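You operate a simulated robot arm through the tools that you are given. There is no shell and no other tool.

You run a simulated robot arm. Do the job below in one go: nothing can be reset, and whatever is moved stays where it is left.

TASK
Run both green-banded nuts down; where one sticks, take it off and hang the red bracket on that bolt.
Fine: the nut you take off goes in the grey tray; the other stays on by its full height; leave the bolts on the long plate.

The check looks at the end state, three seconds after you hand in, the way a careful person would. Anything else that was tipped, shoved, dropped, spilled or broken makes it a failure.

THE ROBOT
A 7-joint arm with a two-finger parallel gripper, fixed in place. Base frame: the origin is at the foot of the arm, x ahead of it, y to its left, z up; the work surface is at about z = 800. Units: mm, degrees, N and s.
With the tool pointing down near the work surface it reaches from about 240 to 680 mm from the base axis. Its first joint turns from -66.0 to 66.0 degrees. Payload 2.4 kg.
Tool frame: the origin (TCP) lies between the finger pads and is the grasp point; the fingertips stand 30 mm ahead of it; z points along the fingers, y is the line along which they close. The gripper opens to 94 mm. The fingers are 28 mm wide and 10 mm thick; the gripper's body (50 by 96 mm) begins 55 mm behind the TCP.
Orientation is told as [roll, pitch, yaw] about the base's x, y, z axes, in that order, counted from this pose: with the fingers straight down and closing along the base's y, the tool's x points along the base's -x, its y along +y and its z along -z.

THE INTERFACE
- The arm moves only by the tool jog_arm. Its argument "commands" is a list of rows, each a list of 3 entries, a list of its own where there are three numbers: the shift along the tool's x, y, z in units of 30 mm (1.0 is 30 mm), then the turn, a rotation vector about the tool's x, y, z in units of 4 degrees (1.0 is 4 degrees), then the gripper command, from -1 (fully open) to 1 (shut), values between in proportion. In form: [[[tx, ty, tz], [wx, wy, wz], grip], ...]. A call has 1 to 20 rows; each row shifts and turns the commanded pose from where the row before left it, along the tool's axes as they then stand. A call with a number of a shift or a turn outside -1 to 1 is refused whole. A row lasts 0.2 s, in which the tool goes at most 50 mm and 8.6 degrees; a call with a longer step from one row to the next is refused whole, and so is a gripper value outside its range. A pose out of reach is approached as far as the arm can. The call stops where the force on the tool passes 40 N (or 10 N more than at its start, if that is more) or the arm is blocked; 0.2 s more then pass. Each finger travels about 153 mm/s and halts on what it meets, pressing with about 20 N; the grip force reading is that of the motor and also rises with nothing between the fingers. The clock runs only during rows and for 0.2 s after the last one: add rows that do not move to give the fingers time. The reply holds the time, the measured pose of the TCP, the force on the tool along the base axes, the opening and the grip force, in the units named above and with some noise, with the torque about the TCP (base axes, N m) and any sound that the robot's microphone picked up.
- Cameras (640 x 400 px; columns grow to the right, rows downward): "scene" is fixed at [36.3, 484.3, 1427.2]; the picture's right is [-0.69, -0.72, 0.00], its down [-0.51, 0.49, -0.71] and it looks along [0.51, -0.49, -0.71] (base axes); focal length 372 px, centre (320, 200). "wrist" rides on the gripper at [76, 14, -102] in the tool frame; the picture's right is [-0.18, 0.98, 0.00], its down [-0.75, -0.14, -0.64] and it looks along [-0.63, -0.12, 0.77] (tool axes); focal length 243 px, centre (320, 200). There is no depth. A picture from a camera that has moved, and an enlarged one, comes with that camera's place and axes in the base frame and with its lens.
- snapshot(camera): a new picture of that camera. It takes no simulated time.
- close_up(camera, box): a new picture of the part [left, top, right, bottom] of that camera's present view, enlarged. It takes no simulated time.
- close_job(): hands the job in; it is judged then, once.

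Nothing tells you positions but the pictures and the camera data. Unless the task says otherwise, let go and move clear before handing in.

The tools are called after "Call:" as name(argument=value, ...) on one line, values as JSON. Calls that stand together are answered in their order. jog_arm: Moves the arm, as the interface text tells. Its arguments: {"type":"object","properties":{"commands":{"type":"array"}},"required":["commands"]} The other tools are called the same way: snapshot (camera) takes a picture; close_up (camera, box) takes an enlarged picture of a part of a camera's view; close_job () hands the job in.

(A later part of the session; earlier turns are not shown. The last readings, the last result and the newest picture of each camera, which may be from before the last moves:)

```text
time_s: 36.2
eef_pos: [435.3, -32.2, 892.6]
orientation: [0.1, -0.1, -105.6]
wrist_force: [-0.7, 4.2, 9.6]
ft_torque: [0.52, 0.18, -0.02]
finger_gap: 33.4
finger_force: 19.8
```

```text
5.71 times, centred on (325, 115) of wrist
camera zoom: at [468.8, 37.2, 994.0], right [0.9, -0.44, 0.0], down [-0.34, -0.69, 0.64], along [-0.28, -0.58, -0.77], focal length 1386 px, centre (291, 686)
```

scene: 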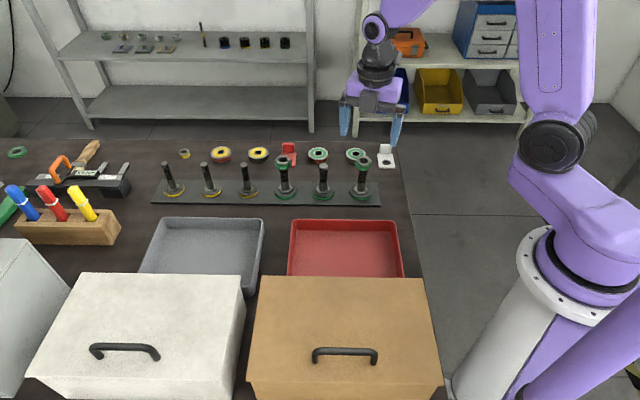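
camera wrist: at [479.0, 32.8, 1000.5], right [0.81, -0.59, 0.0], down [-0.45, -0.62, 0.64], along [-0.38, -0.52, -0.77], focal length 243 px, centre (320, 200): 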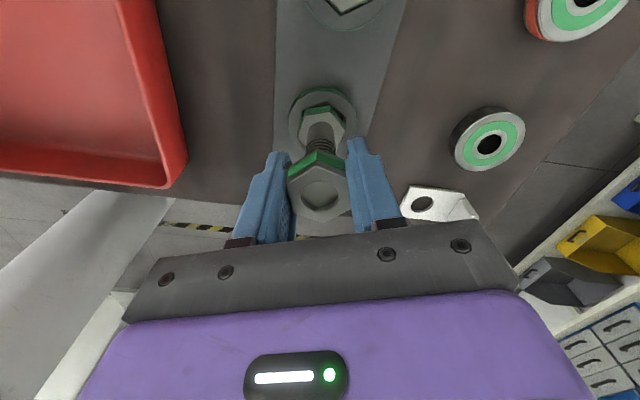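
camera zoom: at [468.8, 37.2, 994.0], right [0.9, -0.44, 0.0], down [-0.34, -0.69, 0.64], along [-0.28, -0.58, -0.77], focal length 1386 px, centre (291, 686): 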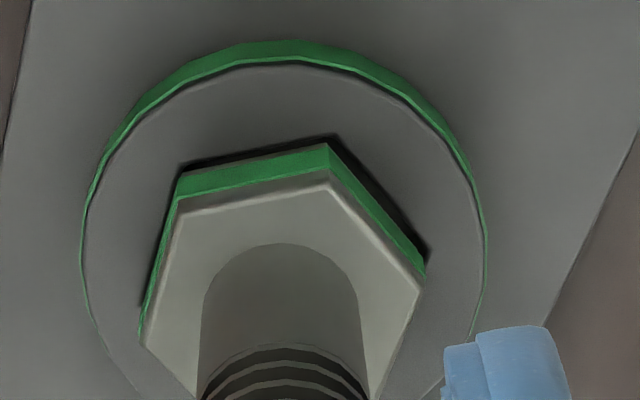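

The head isn't dropping in, and it may be wedged with a slight tilt. I'll lift a few millimetres so it hangs free, then re-measure the offsets.

Call:
jog_arm(commands=[[[0, 0, -0.05], [0, 0, 0], 1], [[0, 0, -0.05], [0, 0, 0], 1], [[0, 0, 0], [0, 0, 0], 1], [[0, 0, 0], [0, 0, 0], 1]])

Call:
close_up(camera="scene", box=[350, 178, 374, 196])

Call:
close_up(camera="wrist", box=[290, 80, 360, 150])

Call:
snapshot(camera="wrist")

```text
time_s: 37.2
eef_pos: [435.1, -32.7, 894.5]
orientation: [0.0, 0.0, -105.6]
wrist_force: [-0.2, 1.0, -2.8]
ft_torque: [0.0, -0.05, 0.02]
finger_gap: 33.6
finger_force: 19.7
```

```text
16.00 times, centred on (362, 187) of scene
camera zoom: at [36.3, 484.2, 1427.2], right [-0.69, -0.72, 0.0], down [-0.51, 0.49, -0.71], along [0.51, -0.49, -0.71], focal length 5947 px, centre (-352, 408)
```

zoom: 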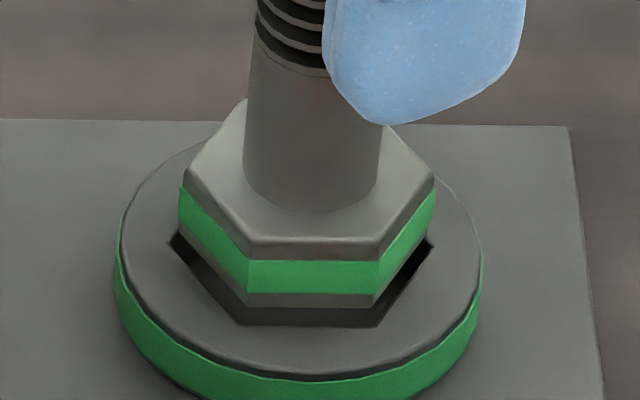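

```text
5.71 times, centred on (325, 115) of wrist
camera zoom: at [468.6, 37.1, 996.6], right [0.9, -0.44, 0.0], down [-0.34, -0.69, 0.64], along [-0.28, -0.58, -0.77], focal length 1386 px, centre (291, 686)
```

zoom: 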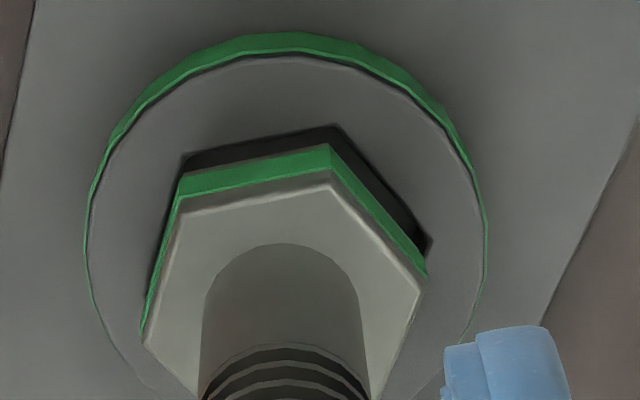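

```text
taken
camera wrist: at [468.6, 37.1, 996.6], right [0.9, -0.44, 0.0], down [-0.34, -0.69, 0.64], along [-0.28, -0.58, -0.77], focal length 243 px, centre (320, 200)
```

wrist: 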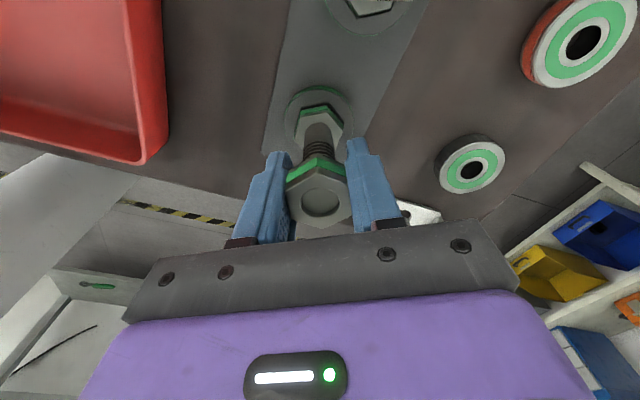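

The bolt is free again and hanging 3 mm up. I'll take tighter pictures to measure the head-to-socket offsets accurately.

Call:
close_up(camera="scene", box=[353, 184, 370, 195])

Call:
close_up(camera="wrist", box=[304, 96, 344, 126])

Call:
close_up(camera="scene", box=[312, 184, 332, 197])

```text
16.00 times, centred on (362, 190) of scene
camera zoom: at [36.3, 484.2, 1427.2], right [-0.69, -0.72, 0.0], down [-0.51, 0.49, -0.71], along [0.51, -0.49, -0.71], focal length 5947 px, centre (-344, 368)
```

zoom: 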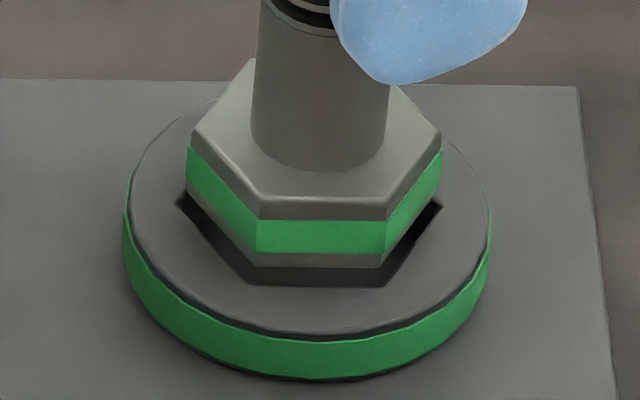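

```text
13.33 times, centred on (324, 111) of wrist
camera zoom: at [468.6, 37.1, 996.6], right [0.9, -0.44, 0.0], down [-0.34, -0.69, 0.64], along [-0.28, -0.58, -0.77], focal length 3235 px, centre (267, 1387)
```

zoom: 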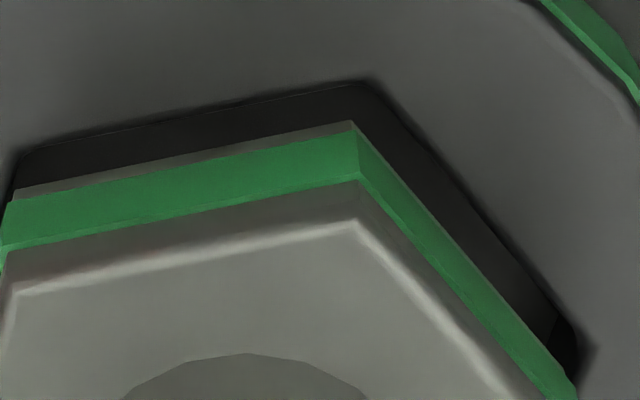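

```text
16.00 times, centred on (322, 190) of scene
camera zoom: at [36.3, 484.2, 1427.2], right [-0.69, -0.72, 0.0], down [-0.51, 0.49, -0.71], along [0.51, -0.49, -0.71], focal length 5947 px, centre (288, 352)
```

zoom: 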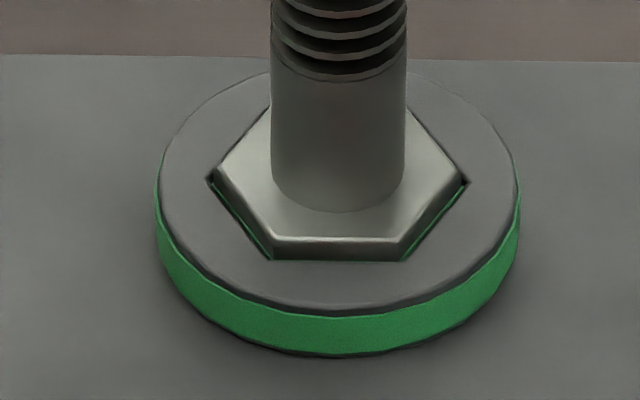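

Both views agree: the head hangs about 3.5 mm up and is off by about -0.7 mm in x, against a clearance of about 0.65 mm. I'll correct x and re-check before lowering.

Call:
jog_arm(commands=[[[0.0107, 0.0223, 0], [0, 0, 0.1], 1], [[0, 0, 0], [0, 0, 0], 1], [[0, 0, 0], [0, 0, 0], 1]])

Call:
close_up(camera="scene", box=[353, 184, 370, 195])

Call:
close_up(camera="wrist", box=[304, 96, 344, 126])

```text
time_s: 38.0
eef_pos: [435.8, -32.9, 893.0]
orientation: [0.0, 0.0, -106.0]
wrist_force: [0.4, 0.1, -2.3]
ft_torque: [0.02, -0.01, 0.01]
finger_gap: 33.7
finger_force: 20.0
```

```text
16.00 times, centred on (362, 190) of scene
camera zoom: at [36.3, 484.2, 1427.2], right [-0.69, -0.72, 0.0], down [-0.51, 0.49, -0.71], along [0.51, -0.49, -0.71], focal length 5947 px, centre (-344, 368)
```

zoom: 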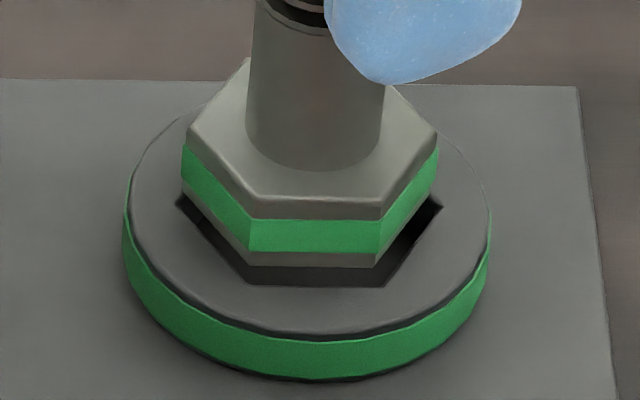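

```text
13.33 times, centred on (324, 111) of wrist
camera zoom: at [469.8, 37.1, 996.4], right [0.89, -0.45, 0.0], down [-0.34, -0.69, 0.64], along [-0.29, -0.57, -0.77], focal length 3235 px, centre (267, 1387)
```

zoom: 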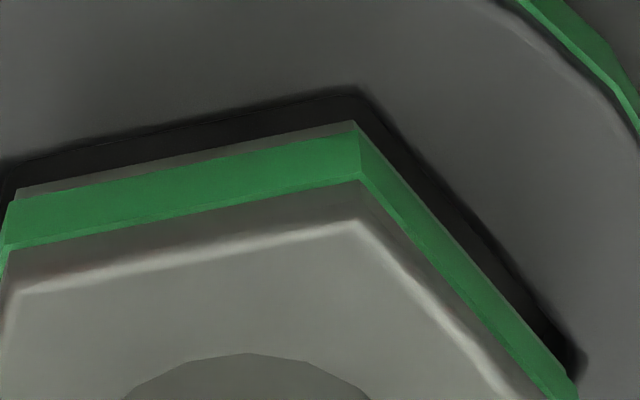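

Now the head is centred within about 0.2 mm and aligned. I'll lower it.

Call:
jog_arm(commands=[[[0, 0, 0.05], [0, 0, 0], 1], [[0, 0, 0.05], [0, 0, 0], 1], [[0, 0, 0.05], [0, 0, 0], 1], [[0, 0, 0.05], [0, 0, 0], 1], [[0, 0, 0], [0, 0, 0], 1]])

Call:
close_up(camera="scene", box=[353, 184, 370, 195])

Call:
close_up(camera="wrist", box=[304, 96, 344, 126])

```text
time_s: 39.2
eef_pos: [436.7, -32.7, 888.0]
orientation: [0.0, 0.0, -106.0]
wrist_force: [-1.3, -1.7, -1.1]
ft_torque: [-0.1, 0.08, 0.02]
finger_gap: 33.5
finger_force: 19.7
```

```text
16.00 times, centred on (362, 190) of scene
camera zoom: at [36.3, 484.2, 1427.3], right [-0.69, -0.72, 0.0], down [-0.51, 0.49, -0.71], along [0.51, -0.49, -0.71], focal length 5947 px, centre (-344, 368)
```

zoom: 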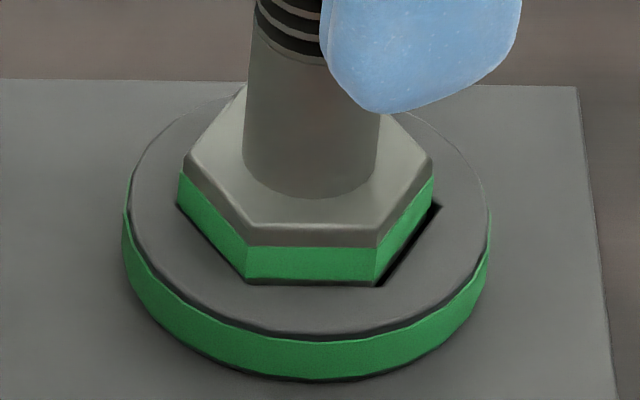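

```text
13.33 times, centred on (324, 111) of wrist
camera zoom: at [470.0, 37.0, 990.7], right [0.89, -0.45, 0.0], down [-0.34, -0.69, 0.64], along [-0.29, -0.57, -0.77], focal length 3235 px, centre (267, 1387)
```

zoom: 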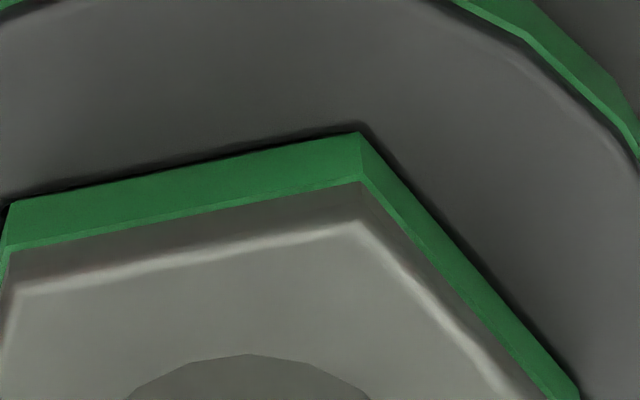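

The head has entered the socket. I'll keep lowering until it bottoms.

Call:
jog_arm(commands=[[[0, 0, 0.05], [0, 0, 0], 1], [[0, 0, 0.05], [0, 0, 0], 1], [[0, 0, 0.05], [0, 0, 0], 1], [[0, 0, 0.05], [0, 0, 0], 1], [[0, 0, 0.05], [0, 0, 0], 1], [[0, 0, 0], [0, 0, 0], 1]])

Call:
close_up(camera="scene", box=[353, 184, 370, 195])

```text
time_s: 40.6
eef_pos: [435.4, -32.2, 881.0]
orientation: [0.1, 0.0, -106.0]
wrist_force: [-1.7, 0.5, -1.2]
ft_torque: [-0.03, 0.12, -0.01]
finger_gap: 33.4
finger_force: 19.7
```

```text
16.00 times, centred on (362, 190) of scene
camera zoom: at [36.3, 484.2, 1427.2], right [-0.69, -0.72, 0.0], down [-0.51, 0.49, -0.71], along [0.51, -0.49, -0.71], focal length 5947 px, centre (-344, 368)
```

zoom: 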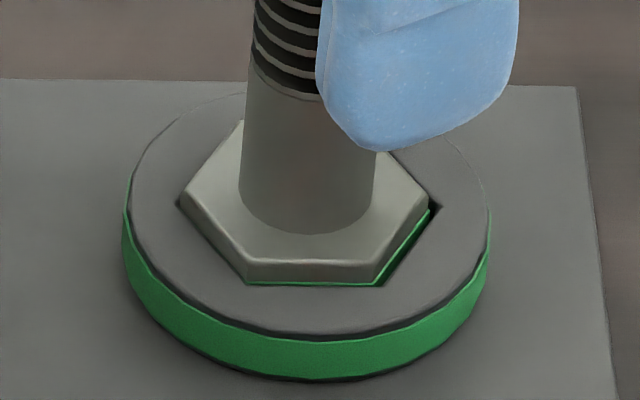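

Almost seated, with just a sliver of green left. I'll lower a little more to feel the bottom.

Call:
jog_arm(commands=[[[0, 0, 0.03], [0, 0, 0], 1], [[0, 0, 0.03], [0, 0, 0], 1], [[0, 0, 0], [0, 0, 0], 1]])

Call:
close_up(camera="scene", box=[353, 184, 370, 195])

Call:
close_up(camera="wrist", box=[260, 80, 380, 230])

```text
time_s: 41.4
eef_pos: [437.1, -33.1, 879.6]
orientation: [0.0, 0.0, -106.0]
wrist_force: [-5.3, 2.0, 15.4]
ft_torque: [0.03, 0.02, 0.01]
finger_gap: 33.5
finger_force: 20.4
```

```text
16.00 times, centred on (362, 190) of scene
camera zoom: at [35.9, 484.3, 1427.2], right [-0.69, -0.72, 0.0], down [-0.51, 0.49, -0.71], along [0.51, -0.49, -0.71], focal length 5947 px, centre (-344, 368)
```

zoom: 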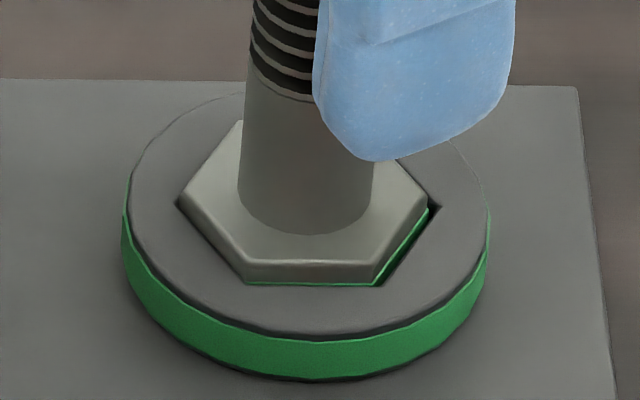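

```text
2.67 times, centred on (320, 155) of wrist
camera zoom: at [469.9, 37.4, 981.8], right [0.89, -0.45, 0.0], down [-0.34, -0.69, 0.64], along [-0.29, -0.57, -0.77], focal length 647 px, centre (320, 320)
```

zoom: 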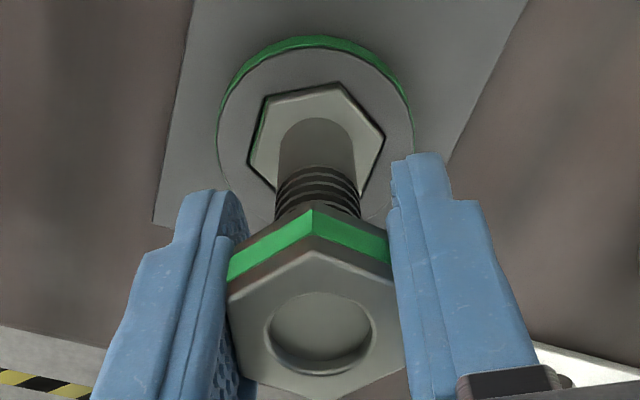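

Bolt 6 is seated again, showing the same sliver of green as its neighbour. The nut's lead is roughly 20 mm per turn, so I'll continue clockwise with a matching, slightly overfed descent that keeps the bolt pressed home.

Call:
jog_arm(commands=[[[-0.005, -0.02, 0.008], [0, 0, 1], 1], [[0, 0, 0.008], [0, 0, 1], 1], [[0, 0, 0.008], [0, 0, 1], 1], [[0, 0, 0.008], [0, 0, 1], 1], [[0, 0, 0.008], [0, 0, 1], 1], [[0, 0, 0.008], [0, 0, 1], 1], [[0, 0, 0.008], [0, 0, 1], 1], [[0, 0, 0.008], [0, 0, 1], 1]])

Call:
close_up(camera="scene", box=[353, 184, 370, 195])

Call:
close_up(camera="wrist", box=[260, 80, 380, 230])

```text
time_s: 43.2
eef_pos: [434.9, -33.7, 877.2]
orientation: [-0.1, -0.1, -138.1]
wrist_force: [-0.8, 4.8, 15.4]
ft_torque: [-0.01, -0.1, 0.01]
finger_gap: 33.5
finger_force: 20.2
```

```text
16.00 times, centred on (362, 190) of scene
camera zoom: at [36.0, 484.4, 1427.2], right [-0.69, -0.72, 0.0], down [-0.51, 0.49, -0.71], along [0.51, -0.49, -0.71], focal length 5947 px, centre (-344, 368)
```

zoom: 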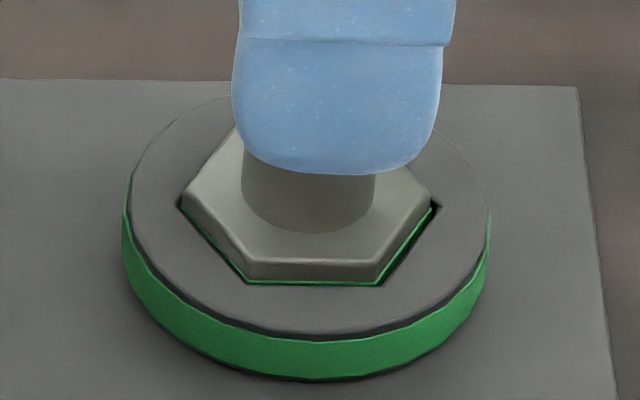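

```text
2.67 times, centred on (320, 155) of wrist
camera zoom: at [500.6, 7.8, 980.0], right [0.52, -0.85, 0.0], down [-0.66, -0.4, 0.64], along [-0.55, -0.33, -0.77], focal length 647 px, centre (320, 320)
```

zoom: 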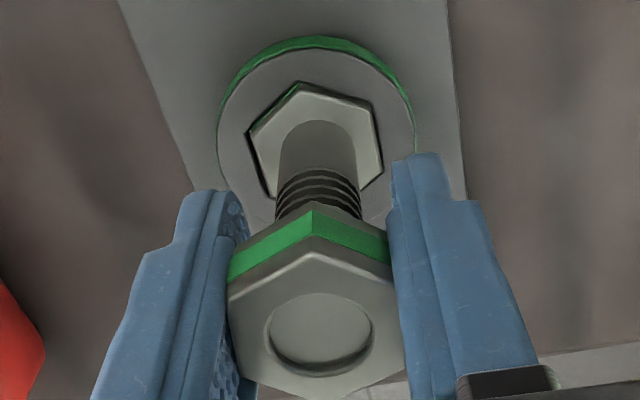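

The nut is winding down with the bolt held seated, and the bolt top is nearly flush. I'll continue clockwise.

Call:
jog_arm(commands=[[[0, 0, 0.0075], [0, 0, 1], 1], [[0, 0, 0.0075], [0, 0, 1], 1], [[0, 0, 0.0075], [0, 0, 1], 1], [[0, 0, 0.0075], [0, 0, 1], 1], [[0, 0, 0.0075], [0, 0, 1], 1], [[0, 0, 0.0075], [0, 0, 1], 1], [[0, 0, 0.0075], [0, 0, 1], 1], [[0, 0, 0.0075], [0, 0, 1], 1]])

Call:
close_up(camera="wrist", box=[260, 80, 380, 230])

```text
time_s: 45.0
eef_pos: [434.9, -32.8, 875.9]
orientation: [0.1, 0.1, -170.2]
wrist_force: [-3.1, 3.2, 11.8]
ft_torque: [-0.09, 0.04, 0.01]
finger_gap: 33.3
finger_force: 19.9
```

```text
2.67 times, centred on (320, 155) of wrist
camera zoom: at [511.7, -33.2, 978.4], right [-0.01, -1.0, 0.0], down [-0.77, 0.01, 0.64], along [-0.64, 0.01, -0.77], focal length 647 px, centre (320, 320)
```

zoom: 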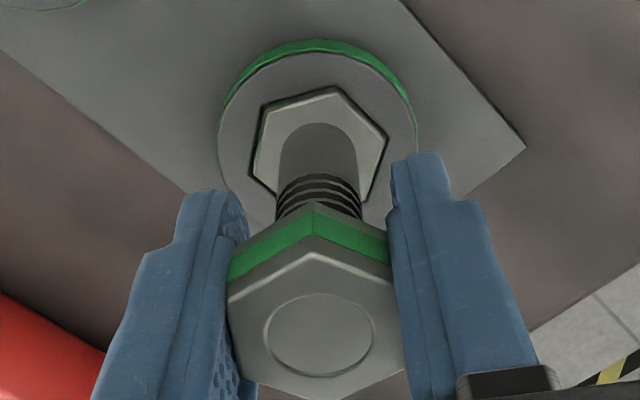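

The bolt top is now flush with the nut top, and turning remains easy. I'll release, wind the wrist back 180°, and regrip to run it further down for margin.

Call:
jog_arm(commands=[[[0, 0, 0], [0, 0, 0], 0.1], [[0, 0, 0], [0, 0, 0], -0.15], [[0, 0, 0], [0, 0, 0], -0.15], [[0, 0, 0], [0, 0, -1], -0.15], [[0, 0, 0], [0, 0, -1], -0.15], [[0, 0, 0], [0, 0, -1], -0.15], [[0, 0, 0], [0, 0, -1], -0.15], [[0, 0, 0], [0, 0, -1], -0.15], [[0, 0, 0], [0, 0, -1], -0.15], [[0, 0, 0], [0, 0, -1], -0.15], [[0, 0, 0], [0, 0, -1], -0.15], [[0, 0, 0], [0, 0, -1], -0.15], [[0, 0, 0], [0, 0, -1], -0.15], [[0, 0, 0], [0, 0, -1], -0.15], [[0, 0, 0], [0, 0, -1], -0.15], [[0, 0, 0], [0, 0, -1], -0.15], [[0, 0, 0], [0, 0, -1], -0.15], [[0, 0, 0], [0, 0, -1], -0.15]])

Call:
snapshot(camera="wrist")

Call:
snapshot(camera="scene")

```text
time_s: 48.8
eef_pos: [436.5, -33.2, 875.9]
orientation: [0.0, 0.0, -109.8]
wrist_force: [-0.6, 0.3, 0.2]
ft_torque: [-0.03, 0.0, 0.02]
finger_gap: 53.9
finger_force: 0.1
```

```text
taken
camera wrist: at [474.0, 34.6, 978.7], right [0.86, -0.51, 0.0], down [-0.39, -0.66, 0.64], along [-0.33, -0.55, -0.77], focal length 243 px, centre (320, 200)
```

wrist: 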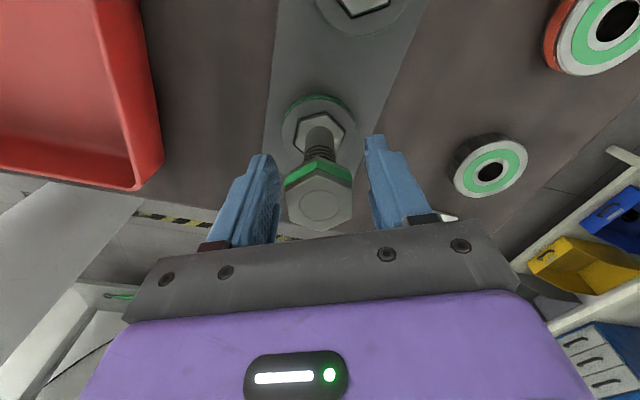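

```text
taken
```

scene: 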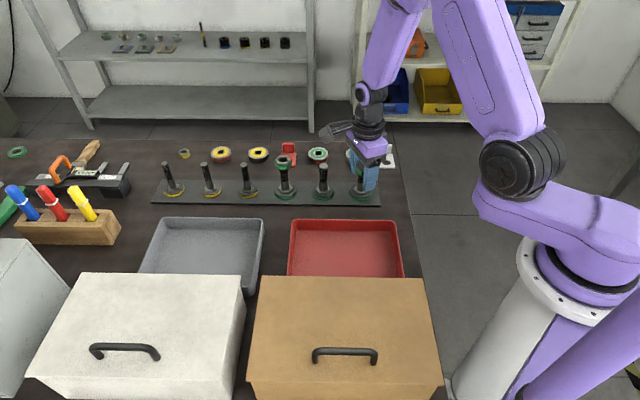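

The nut holds its place on the bolt after release. I'll finish winding back to about +10°.

Call:
jog_arm(commands=[[[0, 0, 0], [0, 0, -1], -0.15], [[0, 0, 0], [0, 0, -1], -0.15], [[0, 0, 0], [0, 0, -1], -0.15], [[0, 0, 0], [0, 0, -1], -0.15], [[0, 0, 0], [0, 0, -1], -0.15], [[0, 0, 0], [0, 0, -1], -0.15], [[0, 0, 0], [0, 0, -1], -0.15], [[0, 0, 0], [0, 0, -1], -0.15], [[0, 0, 0], [0, 0, -1], -0.15], [[0, 0, 0], [0, 0, -1], -0.15], [[0, 0, 0], [0, 0, -1], -0.15], [[0, 0, 0], [0, 0, -1], -0.15], [[0, 0, 0], [0, 0, -1], -0.15], [[0, 0, 0], [0, 0, -1], -0.15], [[0, 0, 0], [0, 0, -1], -0.15]])

Call:
jog_arm(commands=[[[0, 0, 0], [0, 0, -1], -0.15], [[0, 0, 0], [0, 0, -1], -0.15], [[0, 0, 0], [0, 0, -1], -0.15], [[0, 0, 0], [0, 0, -1], -0.15], [[0, 0, 0], [0, 0, -1], -0.15], [[0, 0, 0], [0, 0, -1], -0.15], [[0, 0, 0], [0, 0, -1], -0.15], [[0, 0, 0], [0, 0, -1], -0.15], [[0, 0, 0], [0, 0, -1], -0.15], [[0, 0, 0], [0, 0, -1], -0.15], [[0, 0, 0], [0, 0, -1], -0.15], [[0, 0, 0], [0, 0, -1], -0.15], [[0, 0, 0], [0, 0, -1], -0.15], [[0, 0, 0], [0, 0, -1], -0.15], [[0, 0, 0], [0, 0, -1], -0.15], [[0, 0, 0], [0, 0, 0], -0.15]])

Call:
snapshot(camera="wrist")

Call:
close_up(camera="wrist", box=[260, 80, 380, 230])

```text
time_s: 52.0
eef_pos: [435.8, -33.8, 875.5]
orientation: [0.0, 0.0, -49.9]
wrist_force: [-0.4, -0.1, -0.2]
ft_torque: [0.01, -0.02, 0.0]
finger_gap: 54.1
finger_force: 0.0
```

```text
time_s: 55.4
eef_pos: [436.9, -32.2, 874.9]
orientation: [-0.1, 0.0, 10.0]
wrist_force: [-0.2, -0.3, -0.3]
ft_torque: [-0.02, 0.02, 0.02]
finger_gap: 54.2
finger_force: 0.0
```

```text
taken
camera wrist: at [357.3, -31.3, 978.3], right [0.01, 1.0, 0.0], down [0.77, -0.01, 0.64], along [0.64, -0.01, -0.77], focal length 243 px, centre (320, 200)
```

wrist: 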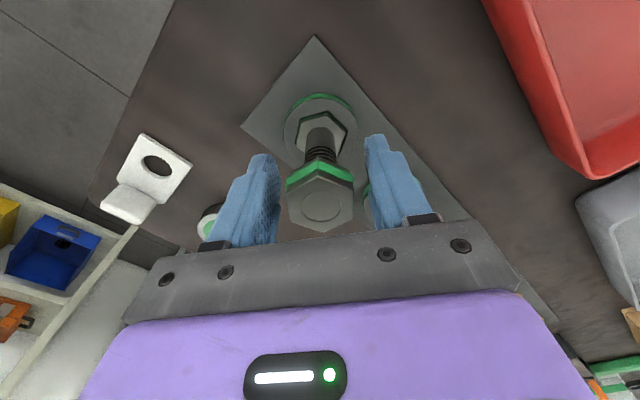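

```text
2.67 times, centred on (320, 155) of wrist
camera zoom: at [357.3, -31.3, 978.3], right [0.01, 1.0, 0.0], down [0.77, -0.01, 0.64], along [0.64, -0.01, -0.77], focal length 647 px, centre (320, 320)
```

zoom: 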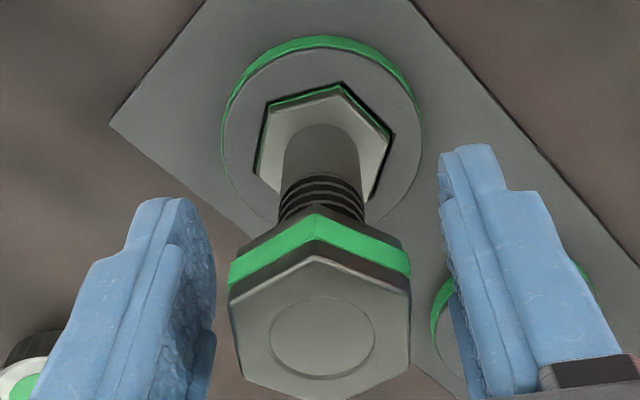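

The nut is centred between the fingers at yaw 10°. I'll grip, preload slightly downward, and continue clockwise with matched feed.

Call:
jog_arm(commands=[[[0, 0, 0], [0, 0, 0], 0.2], [[0, 0, 0], [0, 0, 0], 0.5], [[0, 0, 0], [0, 0, 0], 1], [[0, 0, 0], [0, 0, 0], 1], [[0, 0, 0.03], [0, 0, 0], 1], [[0, 0, 0.008], [0, 0, 1], 1], [[0, 0, 0.008], [0, 0, 1], 1], [[0, 0, 0.008], [0, 0, 1], 1], [[0, 0, 0.008], [0, 0, 1], 1], [[0, 0, 0.008], [0, 0, 1], 1]])

Call:
close_up(camera="wrist", box=[260, 80, 380, 230])

Call:
close_up(camera="scene", box=[353, 184, 370, 195])

```text
time_s: 57.6
eef_pos: [435.6, -33.0, 874.2]
orientation: [-0.1, -0.1, -10.1]
wrist_force: [1.1, 3.2, 15.7]
ft_torque: [0.03, 0.02, 0.0]
finger_gap: 33.4
finger_force: 19.7
```

```text
2.67 times, centred on (320, 155) of wrist
camera zoom: at [362.1, -4.5, 976.5], right [0.35, 0.94, 0.0], down [0.72, -0.27, 0.64], along [0.6, -0.23, -0.77], focal length 647 px, centre (320, 320)
```

zoom: 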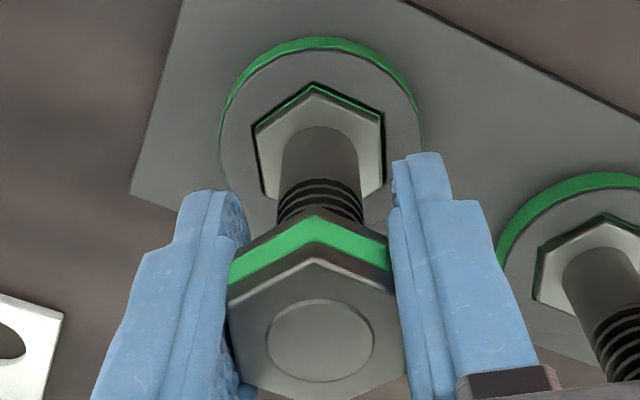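

```text
16.00 times, centred on (362, 190) of scene
camera zoom: at [36.1, 484.4, 1427.2], right [-0.69, -0.72, 0.0], down [-0.51, 0.49, -0.71], along [0.51, -0.49, -0.71], focal length 5947 px, centre (-344, 368)
```

zoom: 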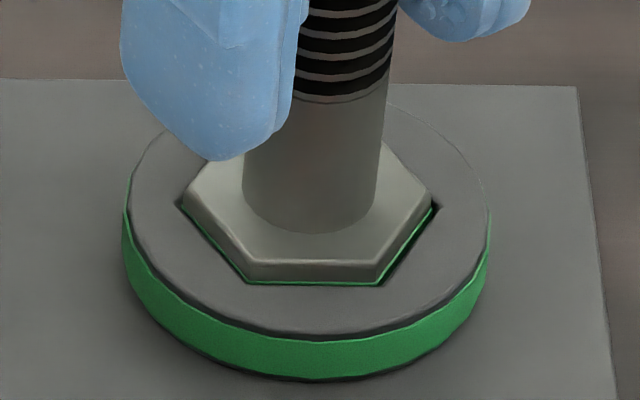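

The nut turns freely with the bolt seated. I'll continue for another 160°.

Call:
jog_arm(commands=[[[0, 0, 0.0078], [0, 0, 1], 1], [[0, 0, 0.0078], [0, 0, 1], 1], [[0, 0, 0.0078], [0, 0, 1], 1], [[0, 0, 0.0078], [0, 0, 1], 1], [[0, 0, 0.0078], [0, 0, 1], 1], [[0, 0, 0.0078], [0, 0, 1], 1], [[0, 0, 0.0078], [0, 0, 1], 1], [[0, 0, 0.0078], [0, 0, 1], 1], [[0, 0, 0.0078], [0, 0, 1], 1], [[0, 0, 0.0078], [0, 0, 1], 1], [[0, 0, 0.0078], [0, 0, 1], 1], [[0, 0, 0.0078], [0, 0, 1], 1], [[0, 0, 0.0078], [0, 0, 1], 1], [[0, 0, 0.0078], [0, 0, 1], 1], [[0, 0, 0.0078], [0, 0, 1], 1], [[0, 0, 0.0078], [0, 0, 1], 1], [[0, 0, 0.0078], [0, 0, 1], 1], [[0, 0, 0.0078], [0, 0, 1], 1], [[0, 0, 0.0078], [0, 0, 1], 1], [[0, 0, 0.0078], [0, 0, 1], 1]])

Call:
close_up(camera="wrist", box=[260, 80, 380, 230])

Call:
close_up(camera="scene", box=[353, 184, 370, 195])

```text
time_s: 61.8
eef_pos: [435.5, -32.1, 869.2]
orientation: [0.0, 0.0, -90.0]
wrist_force: [0.8, -0.1, 13.1]
ft_torque: [-0.01, 0.03, 0.03]
finger_gap: 33.6
finger_force: 19.5
```

```text
2.67 times, centred on (320, 155) of wrist
camera zoom: at [448.9, 44.0, 972.3], right [0.98, -0.19, 0.0], down [-0.14, -0.75, 0.64], along [-0.12, -0.63, -0.77], focal length 647 px, centre (320, 320)
```

zoom: 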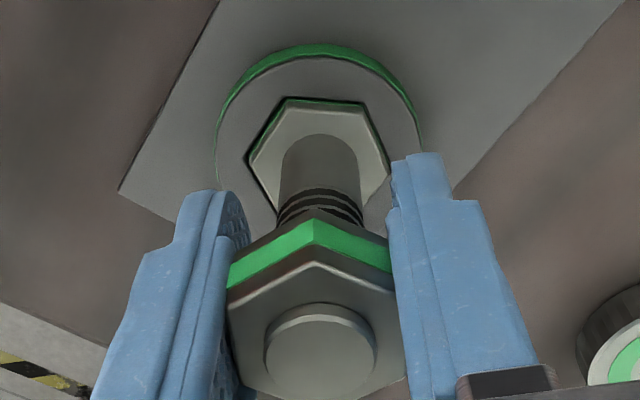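

```text
16.00 times, centred on (362, 190) of scene
camera zoom: at [36.1, 484.3, 1427.2], right [-0.69, -0.72, 0.0], down [-0.51, 0.49, -0.71], along [0.51, -0.49, -0.71], focal length 5947 px, centre (-344, 368)
```

zoom: 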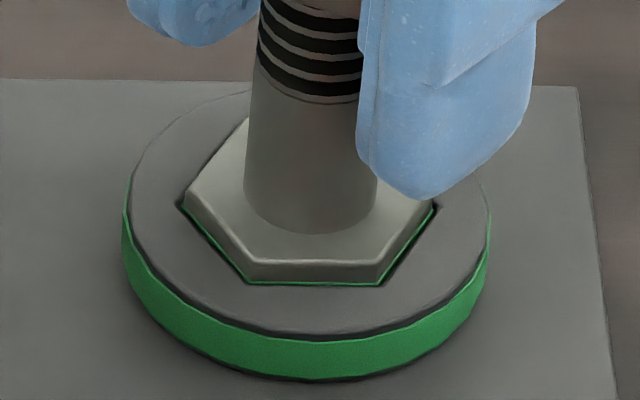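

The bolt now protrudes above the nut by about 5 mm. I'll continue another 80°.

Call:
jog_arm(commands=[[[0, 0, 0.0078], [0, 0, 1], 1], [[0, 0, 0.0078], [0, 0, 1], 1], [[0, 0, 0.0078], [0, 0, 1], 1], [[0, 0, 0.0078], [0, 0, 1], 1], [[0, 0, 0.0078], [0, 0, 1], 1], [[0, 0, 0.0078], [0, 0, 1], 1], [[0, 0, 0.0078], [0, 0, 1], 1], [[0, 0, 0.0078], [0, 0, 1], 1], [[0, 0, 0.0078], [0, 0, 1], 1], [[0, 0, 0.0078], [0, 0, 1], 1], [[0, 0, 0.0078], [0, 0, 1], 1], [[0, 0, 0.0078], [0, 0, 1], 1], [[0, 0, 0.0078], [0, 0, 1], 1], [[0, 0, 0.0078], [0, 0, 1], 1], [[0, 0, 0.0078], [0, 0, 1], 1], [[0, 0, 0.0078], [0, 0, 1], 1], [[0, 0, 0.0078], [0, 0, 1], 1], [[0, 0, 0.0078], [0, 0, 1], 1], [[0, 0, 0.0078], [0, 0, 1], 1], [[0, 0, 0.0078], [0, 0, 1], 1]])

Call:
close_up(camera="wrist", box=[260, 80, 380, 230])

Call:
close_up(camera="scene", box=[340, 145, 388, 200])

```text
time_s: 66.0
eef_pos: [436.0, -31.9, 866.3]
orientation: [0.0, 0.0, -170.1]
wrist_force: [-4.2, 4.2, 13.1]
ft_torque: [0.01, 0.12, 0.0]
finger_gap: 33.6
finger_force: 20.2
```

```text
2.67 times, centred on (320, 155) of wrist
camera zoom: at [511.8, -33.0, 968.6], right [-0.01, -1.0, 0.0], down [-0.77, 0.01, 0.64], along [-0.64, 0.01, -0.77], focal length 647 px, centre (320, 320)
```

zoom: 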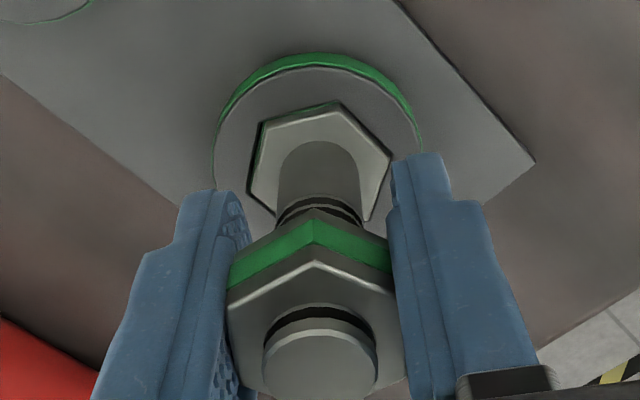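

```text
7.27 times, centred on (364, 172) of scene
camera zoom: at [36.0, 484.4, 1427.2], right [-0.69, -0.72, 0.0], down [-0.51, 0.49, -0.71], along [0.51, -0.49, -0.71], focal length 2703 px, centre (0, 400)
```

zoom: 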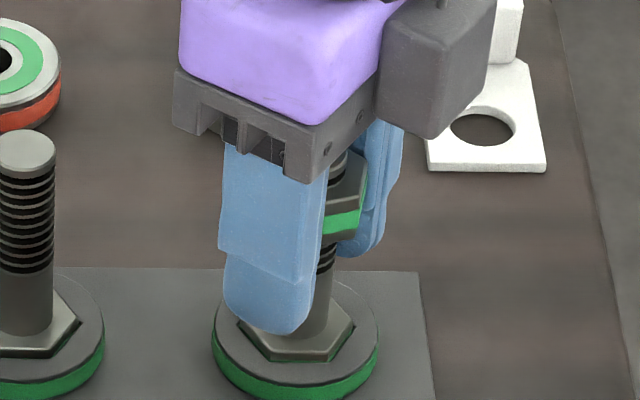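

Nut 6 is fully on, with roughly 10 mm of bolt showing above it and no sticking. I'll release, lift clear, and go to nut 4, winding the wrist back on the way.

Call:
jog_arm(commands=[[[0, 0, 0], [0, 0, 0], 0.1], [[0, 0, 0], [0, 0, 0], -0.3], [[0, 0, 0], [0, 0, 0], -0.3], [[0, 0, -0.5], [0, 0, 0], -0.3], [[0, 0, -0.9], [0, 0, 0], -0.3], [[0, 0, -0.9], [0, 0, 0], -0.3], [[0, 0, -1], [0, 0, 0], -0.3], [[0, 0, 0], [0, 0, 0], -0.3]])

Call:
close_up(camera="scene", box=[340, 145, 388, 200])

Call:
jog_arm(commands=[[[0.815, -0.57, 0], [0, 0, 0], -0.3], [[0.815, -0.57, 0], [0, 0, 0], -0.3], [[0.815, -0.57, 0], [0, 0, 0], -0.3], [[0.815, -0.57, 0], [0, 0, 0], -0.3], [[0.815, -0.57, 0], [0, 0, 0], -0.3], [[0.815, -0.57, 0], [0, 0, 0], -0.3], [[0, 0, 0], [0, 0, 0], -0.3]])

Call:
snapshot(camera="wrist")

```text
time_s: 67.8
eef_pos: [436.4, -33.6, 965.2]
orientation: [0.0, -0.1, -170.0]
wrist_force: [-0.4, 0.4, -0.1]
ft_torque: [-0.02, -0.02, -0.02]
finger_gap: 61.0
finger_force: 0.0
```

```text
7.27 times, centred on (364, 172) of scene
camera zoom: at [36.3, 484.3, 1427.2], right [-0.69, -0.72, 0.0], down [-0.51, 0.49, -0.71], along [0.51, -0.49, -0.71], focal length 2703 px, centre (0, 400)
```

zoom: 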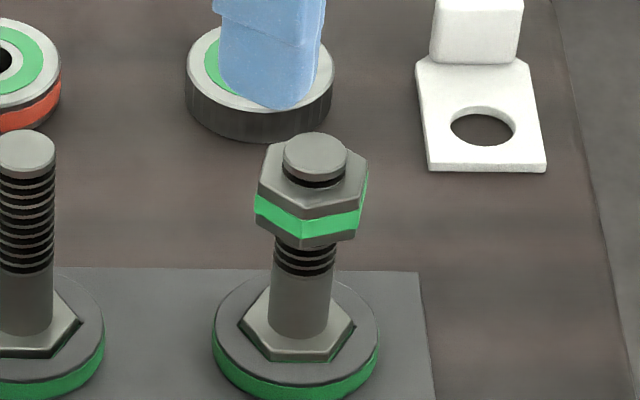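

```text
time_s: 69.4
eef_pos: [562.0, 94.0, 965.2]
orientation: [0.0, 0.1, -170.0]
wrist_force: [0.5, -0.1, -0.3]
ft_torque: [-0.01, 0.01, 0.02]
finger_gap: 61.3
finger_force: 0.0
```

```text
taken
camera wrist: at [638.5, 93.9, 1067.6], right [-0.01, -1.0, 0.0], down [-0.77, 0.01, 0.64], along [-0.64, 0.01, -0.77], focal length 243 px, centre (320, 200)
```

wrist: 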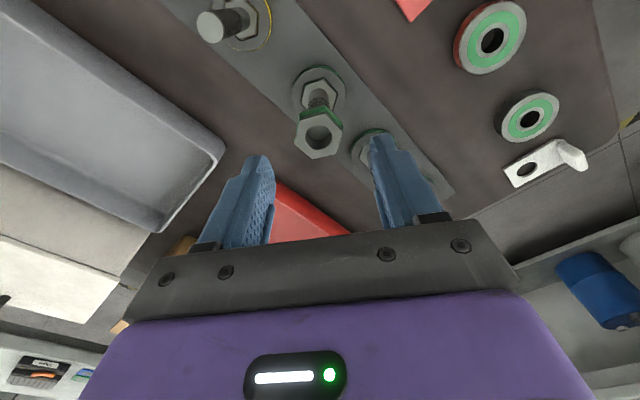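

Nut 4 is almost exactly below, near (563, 95). I'll zoom in on its orientation.

Call:
close_up(camera="wrist", box=[280, 60, 360, 165])

Call:
close_up(camera="scene", box=[265, 145, 305, 200])

```text
3.81 times, centred on (320, 112) of wrist
camera zoom: at [638.5, 93.9, 1067.6], right [-0.01, -1.0, 0.0], down [-0.77, 0.01, 0.64], along [-0.64, 0.01, -0.77], focal length 924 px, centre (320, 533)
```

zoom: 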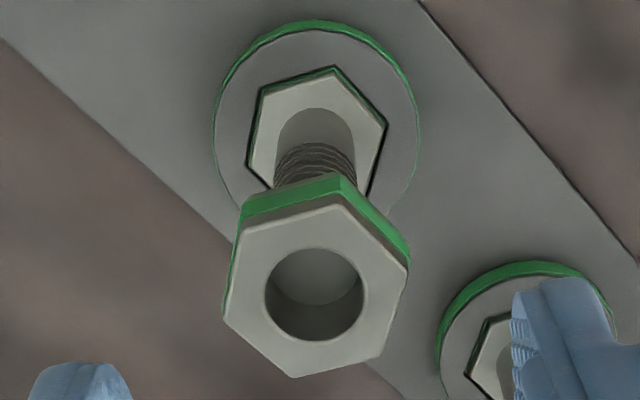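

```text
7.27 times, centred on (285, 172) of scene
camera zoom: at [36.3, 484.3, 1427.2], right [-0.69, -0.72, 0.0], down [-0.51, 0.49, -0.71], along [0.51, -0.49, -0.71], focal length 2703 px, centre (574, 400)
```

zoom: 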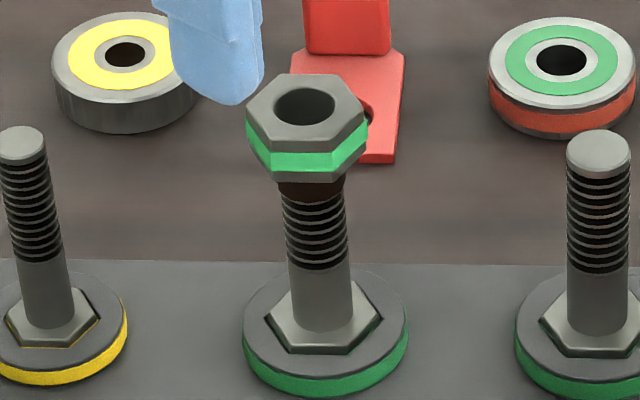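

Nut 4's centre is about (561.3, 95.4) with flats at yaw -15° mod 60. I'll wind the wrist from -170° to +45° for a good clockwise stroke.

Call:
jog_arm(commands=[[[0, 0, 0], [0, 0, -1], -0.5], [[0, 0, 0], [0, 0, -1], -1], [[0, 0, 0], [0, 0, -1], -1], [[0, 0, 0], [0, 0, -1], -1], [[0, 0, 0], [0, 0, -1], -1], [[0, 0, 0], [0, 0, -1], -1], [[0, 0, 0], [0, 0, -1], -1], [[0, 0, 0], [0, 0, -1], -1], [[0, 0, 0], [0, 0, -1], -1], [[0, 0, 0], [0, 0, -1], -1], [[0, 0, 0], [0, 0, -1], -1], [[0, 0, 0], [0, 0, -1], -1], [[0, 0, 0], [0, 0, -1], -1], [[0, 0, 0], [0, 0, -1], -1], [[0, 0, 0], [0, 0, -1], -1], [[0, 0, 0], [0, 0, -1], -1], [[0, 0, 0], [0, 0, -1], -1], [[0, 0, 0], [0, 0, -1], -1]])

Call:
jog_arm(commands=[[[0, 0, 0], [0, 0, -1], -1], [[0, 0, 0], [0, 0, -1], -1], [[0, 0, 0], [0, 0, -1], -1], [[0, 0, 0], [0, 0, -1], -1], [[0, 0, 0], [0, 0, -1], -1], [[0, 0, 0], [0, 0, -1], -1], [[0, 0, 0], [0, 0, -1], -1], [[0, 0, 0], [0, 0, -1], -1], [[0, 0, 0], [0, 0, -1], -1], [[0, 0, 0], [0, 0, -1], -1], [[0, 0, 0], [0, 0, -1], -1], [[0, 0, 0], [0, 0, -1], -1], [[0, 0, 0], [0, 0, -1], -1], [[0, 0, 0], [0, 0, -1], -1], [[0, 0, 0], [0, 0, -1], -1], [[0, 0, 0], [0, 0, -1], -1], [[0, 0, 0], [0, 0, -1], -1], [[0, 0, 0], [0, 0, -1], -1]])

Call:
jog_arm(commands=[[[0, 0, 0], [0, 0, -1], -1], [[0, 0, 0], [0, 0, -1], -1], [[0, 0, 0], [0, 0, -1], -1], [[0, 0, 0], [0, 0, -1], -1], [[0, 0, 0], [0, 0, -1], -1], [[0, 0, 0], [0, 0, -1], -1], [[0, 0, 0], [0, 0, -1], -1], [[0, 0, 0], [0, 0, -1], -1], [[0, 0, 0], [0, 0, -1], -1], [[0, 0, 0], [0, 0, -1], -1], [[0, 0, 0], [0, 0, -1], -1], [[0, 0, 0], [0, 0, -1], -1], [[0, 0, 0], [0, 0, -1], -1], [[0, 0, 0], [0, 0, -1], -1], [[0, 0, 0], [0, 0, -1], -1], [[0, 0, 0], [0, 0, -1], -1], [[0, 0, 0], [0, 0, -1], -1], [[0, 0, 0], [0, 0, -0.75], -1], [[0, 0, 0], [0, 0, 0], -1]])

Call:
snapshot(camera="wrist")

Call:
close_up(camera="wrist", box=[280, 60, 360, 165])

```text
time_s: 73.2
eef_pos: [562.0, 94.4, 964.2]
orientation: [0.0, 0.0, -97.7]
wrist_force: [-0.2, 0.0, 0.2]
ft_torque: [-0.02, -0.02, -0.04]
finger_gap: 94.0
finger_force: 0.0
```

```text
time_s: 77.0
eef_pos: [561.5, 94.0, 964.4]
orientation: [0.0, 0.1, -25.9]
wrist_force: [0.1, -0.1, 0.6]
ft_torque: [0.01, -0.01, -0.01]
finger_gap: 93.8
finger_force: 0.1
```

```text
time_s: 81.0
eef_pos: [562.5, 94.3, 964.0]
orientation: [0.0, 0.0, 44.9]
wrist_force: [-0.6, -0.4, -0.9]
ft_torque: [0.02, 0.0, -0.01]
finger_gap: 94.2
finger_force: 0.1
```

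```text
taken
camera wrist: at [497.0, 50.4, 1067.6], right [-0.57, 0.82, 0.0], down [0.63, 0.43, 0.64], along [0.53, 0.36, -0.77], focal length 243 px, centre (320, 200)
```

wrist: 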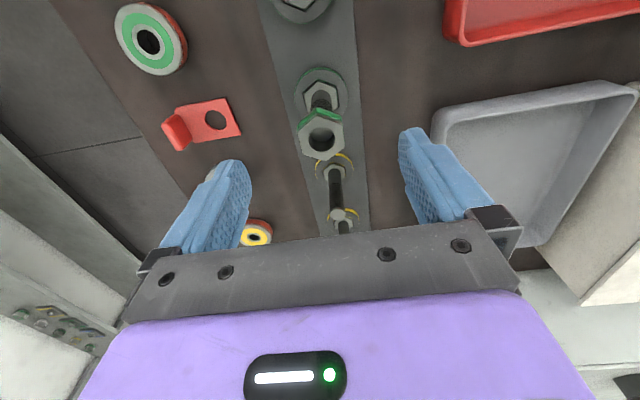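

```text
3.81 times, centred on (320, 112) of wrist
camera zoom: at [497.0, 50.4, 1067.6], right [-0.57, 0.82, 0.0], down [0.63, 0.43, 0.64], along [0.53, 0.36, -0.77], focal length 924 px, centre (320, 533)
```

zoom: 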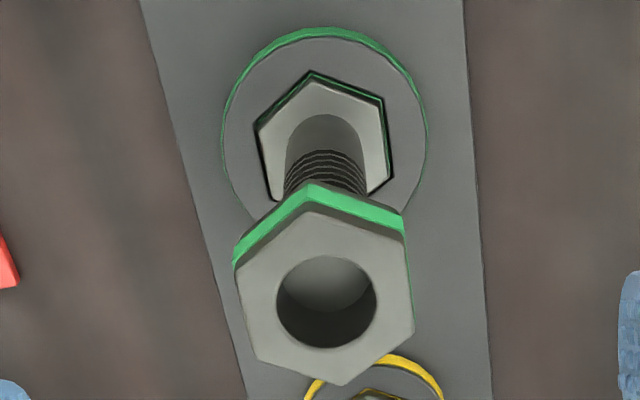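

The second view puts nut 4's axis at (561.4, 95.8), top z about 905.6. I'll centre over it, lower and grip.

Call:
jog_arm(commands=[[[-0.047, 0.028, 0], [0, 0, 0], -1], [[0, 0, 0.8], [0, 0, 0], -1], [[0, 0, 0.8], [0, 0, 0], -1], [[0, 0, 0.8], [0, 0, 0], -1], [[0, 0, 0], [0, 0, 0], -1], [[0, 0, 0], [0, 0, 0], -0.2], [[0, 0, 0], [0, 0, 0], 0.1]])

Call:
snapshot(camera="wrist")

Call:
close_up(camera="scene", box=[245, 120, 325, 205])

```text
time_s: 82.6
eef_pos: [562.0, 96.8, 892.4]
orientation: [0.1, 0.0, 45.0]
wrist_force: [-0.7, -0.2, -0.6]
ft_torque: [0.02, 0.01, -0.02]
finger_gap: 42.2
finger_force: 0.1
```

```text
taken
camera wrist: at [496.9, 52.2, 995.4], right [-0.56, 0.83, 0.0], down [0.63, 0.43, 0.64], along [0.53, 0.36, -0.77], focal length 243 px, centre (320, 200)
```

wrist: 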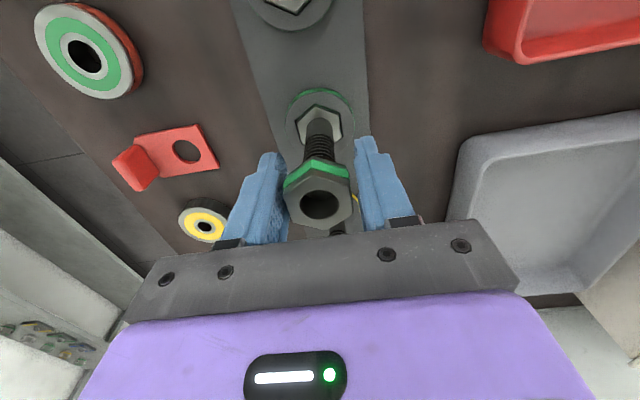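

```text
4.71 times, centred on (285, 162) of scene
camera zoom: at [36.3, 484.3, 1427.2], right [-0.69, -0.72, 0.0], down [-0.51, 0.49, -0.71], along [0.51, -0.49, -0.71], focal length 1749 px, centre (485, 376)
```

zoom: 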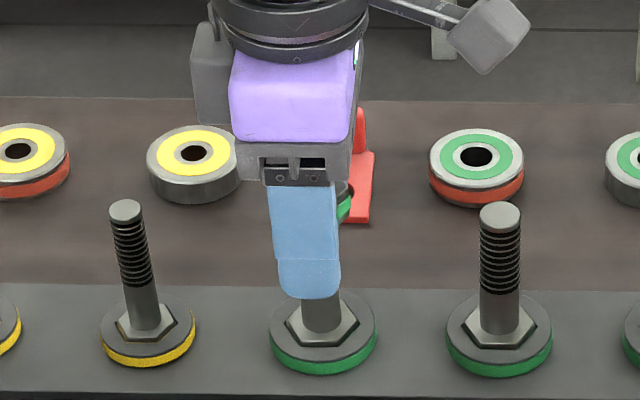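

The nut is centred between the pads. I'll grip, preload slightly down, and turn clockwise 40° with matched feed.

Call:
jog_arm(commands=[[[0, 0, 0], [0, 0, 0], 0.5], [[0, 0, 0], [0, 0, 0], 1], [[0, 0, 0], [0, 0, 0], 1], [[0, 0, 0.02], [0, 0, 0], 1], [[0, 0, 0.0078], [0, 0, 1], 1], [[0, 0, 0.0078], [0, 0, 1], 1], [[0, 0, 0.0078], [0, 0, 1], 1], [[0, 0, 0.0078], [0, 0, 1], 1], [[0, 0, 0.0078], [0, 0, 1], 1]])

Call:
close_up(camera="wrist", box=[260, 80, 380, 230])

Call:
close_up(camera="scene", box=[272, 180, 297, 197])

```text
time_s: 84.6
eef_pos: [562.4, 95.8, 893.4]
orientation: [0.0, -0.1, 24.9]
wrist_force: [-3.9, -3.1, 12.1]
ft_torque: [-0.03, 0.08, -0.02]
finger_gap: 34.1
finger_force: 20.0
```

```text
2.67 times, centred on (320, 155) of wrist
camera zoom: at [486.2, 76.9, 994.1], right [-0.25, 0.97, 0.0], down [0.74, 0.19, 0.64], along [0.62, 0.16, -0.77], focal length 647 px, centre (320, 320)
```

zoom: 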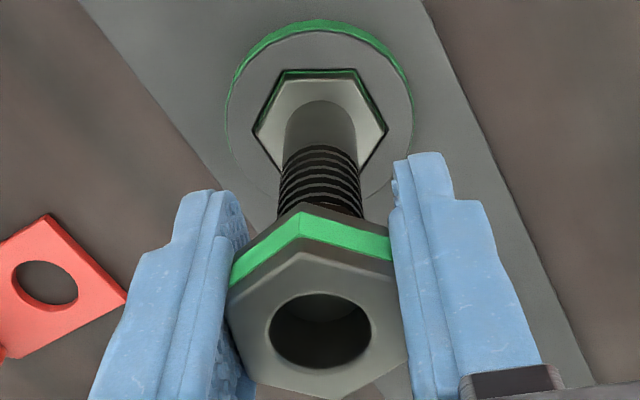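

```text
16.00 times, centred on (284, 188) of scene
camera zoom: at [36.0, 484.2, 1427.3], right [-0.69, -0.72, 0.0], down [-0.51, 0.49, -0.71], along [0.51, -0.49, -0.71], focal length 5947 px, centre (888, 384)
```

zoom: 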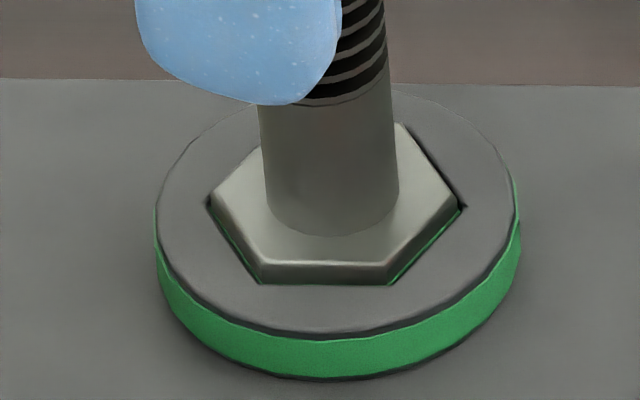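

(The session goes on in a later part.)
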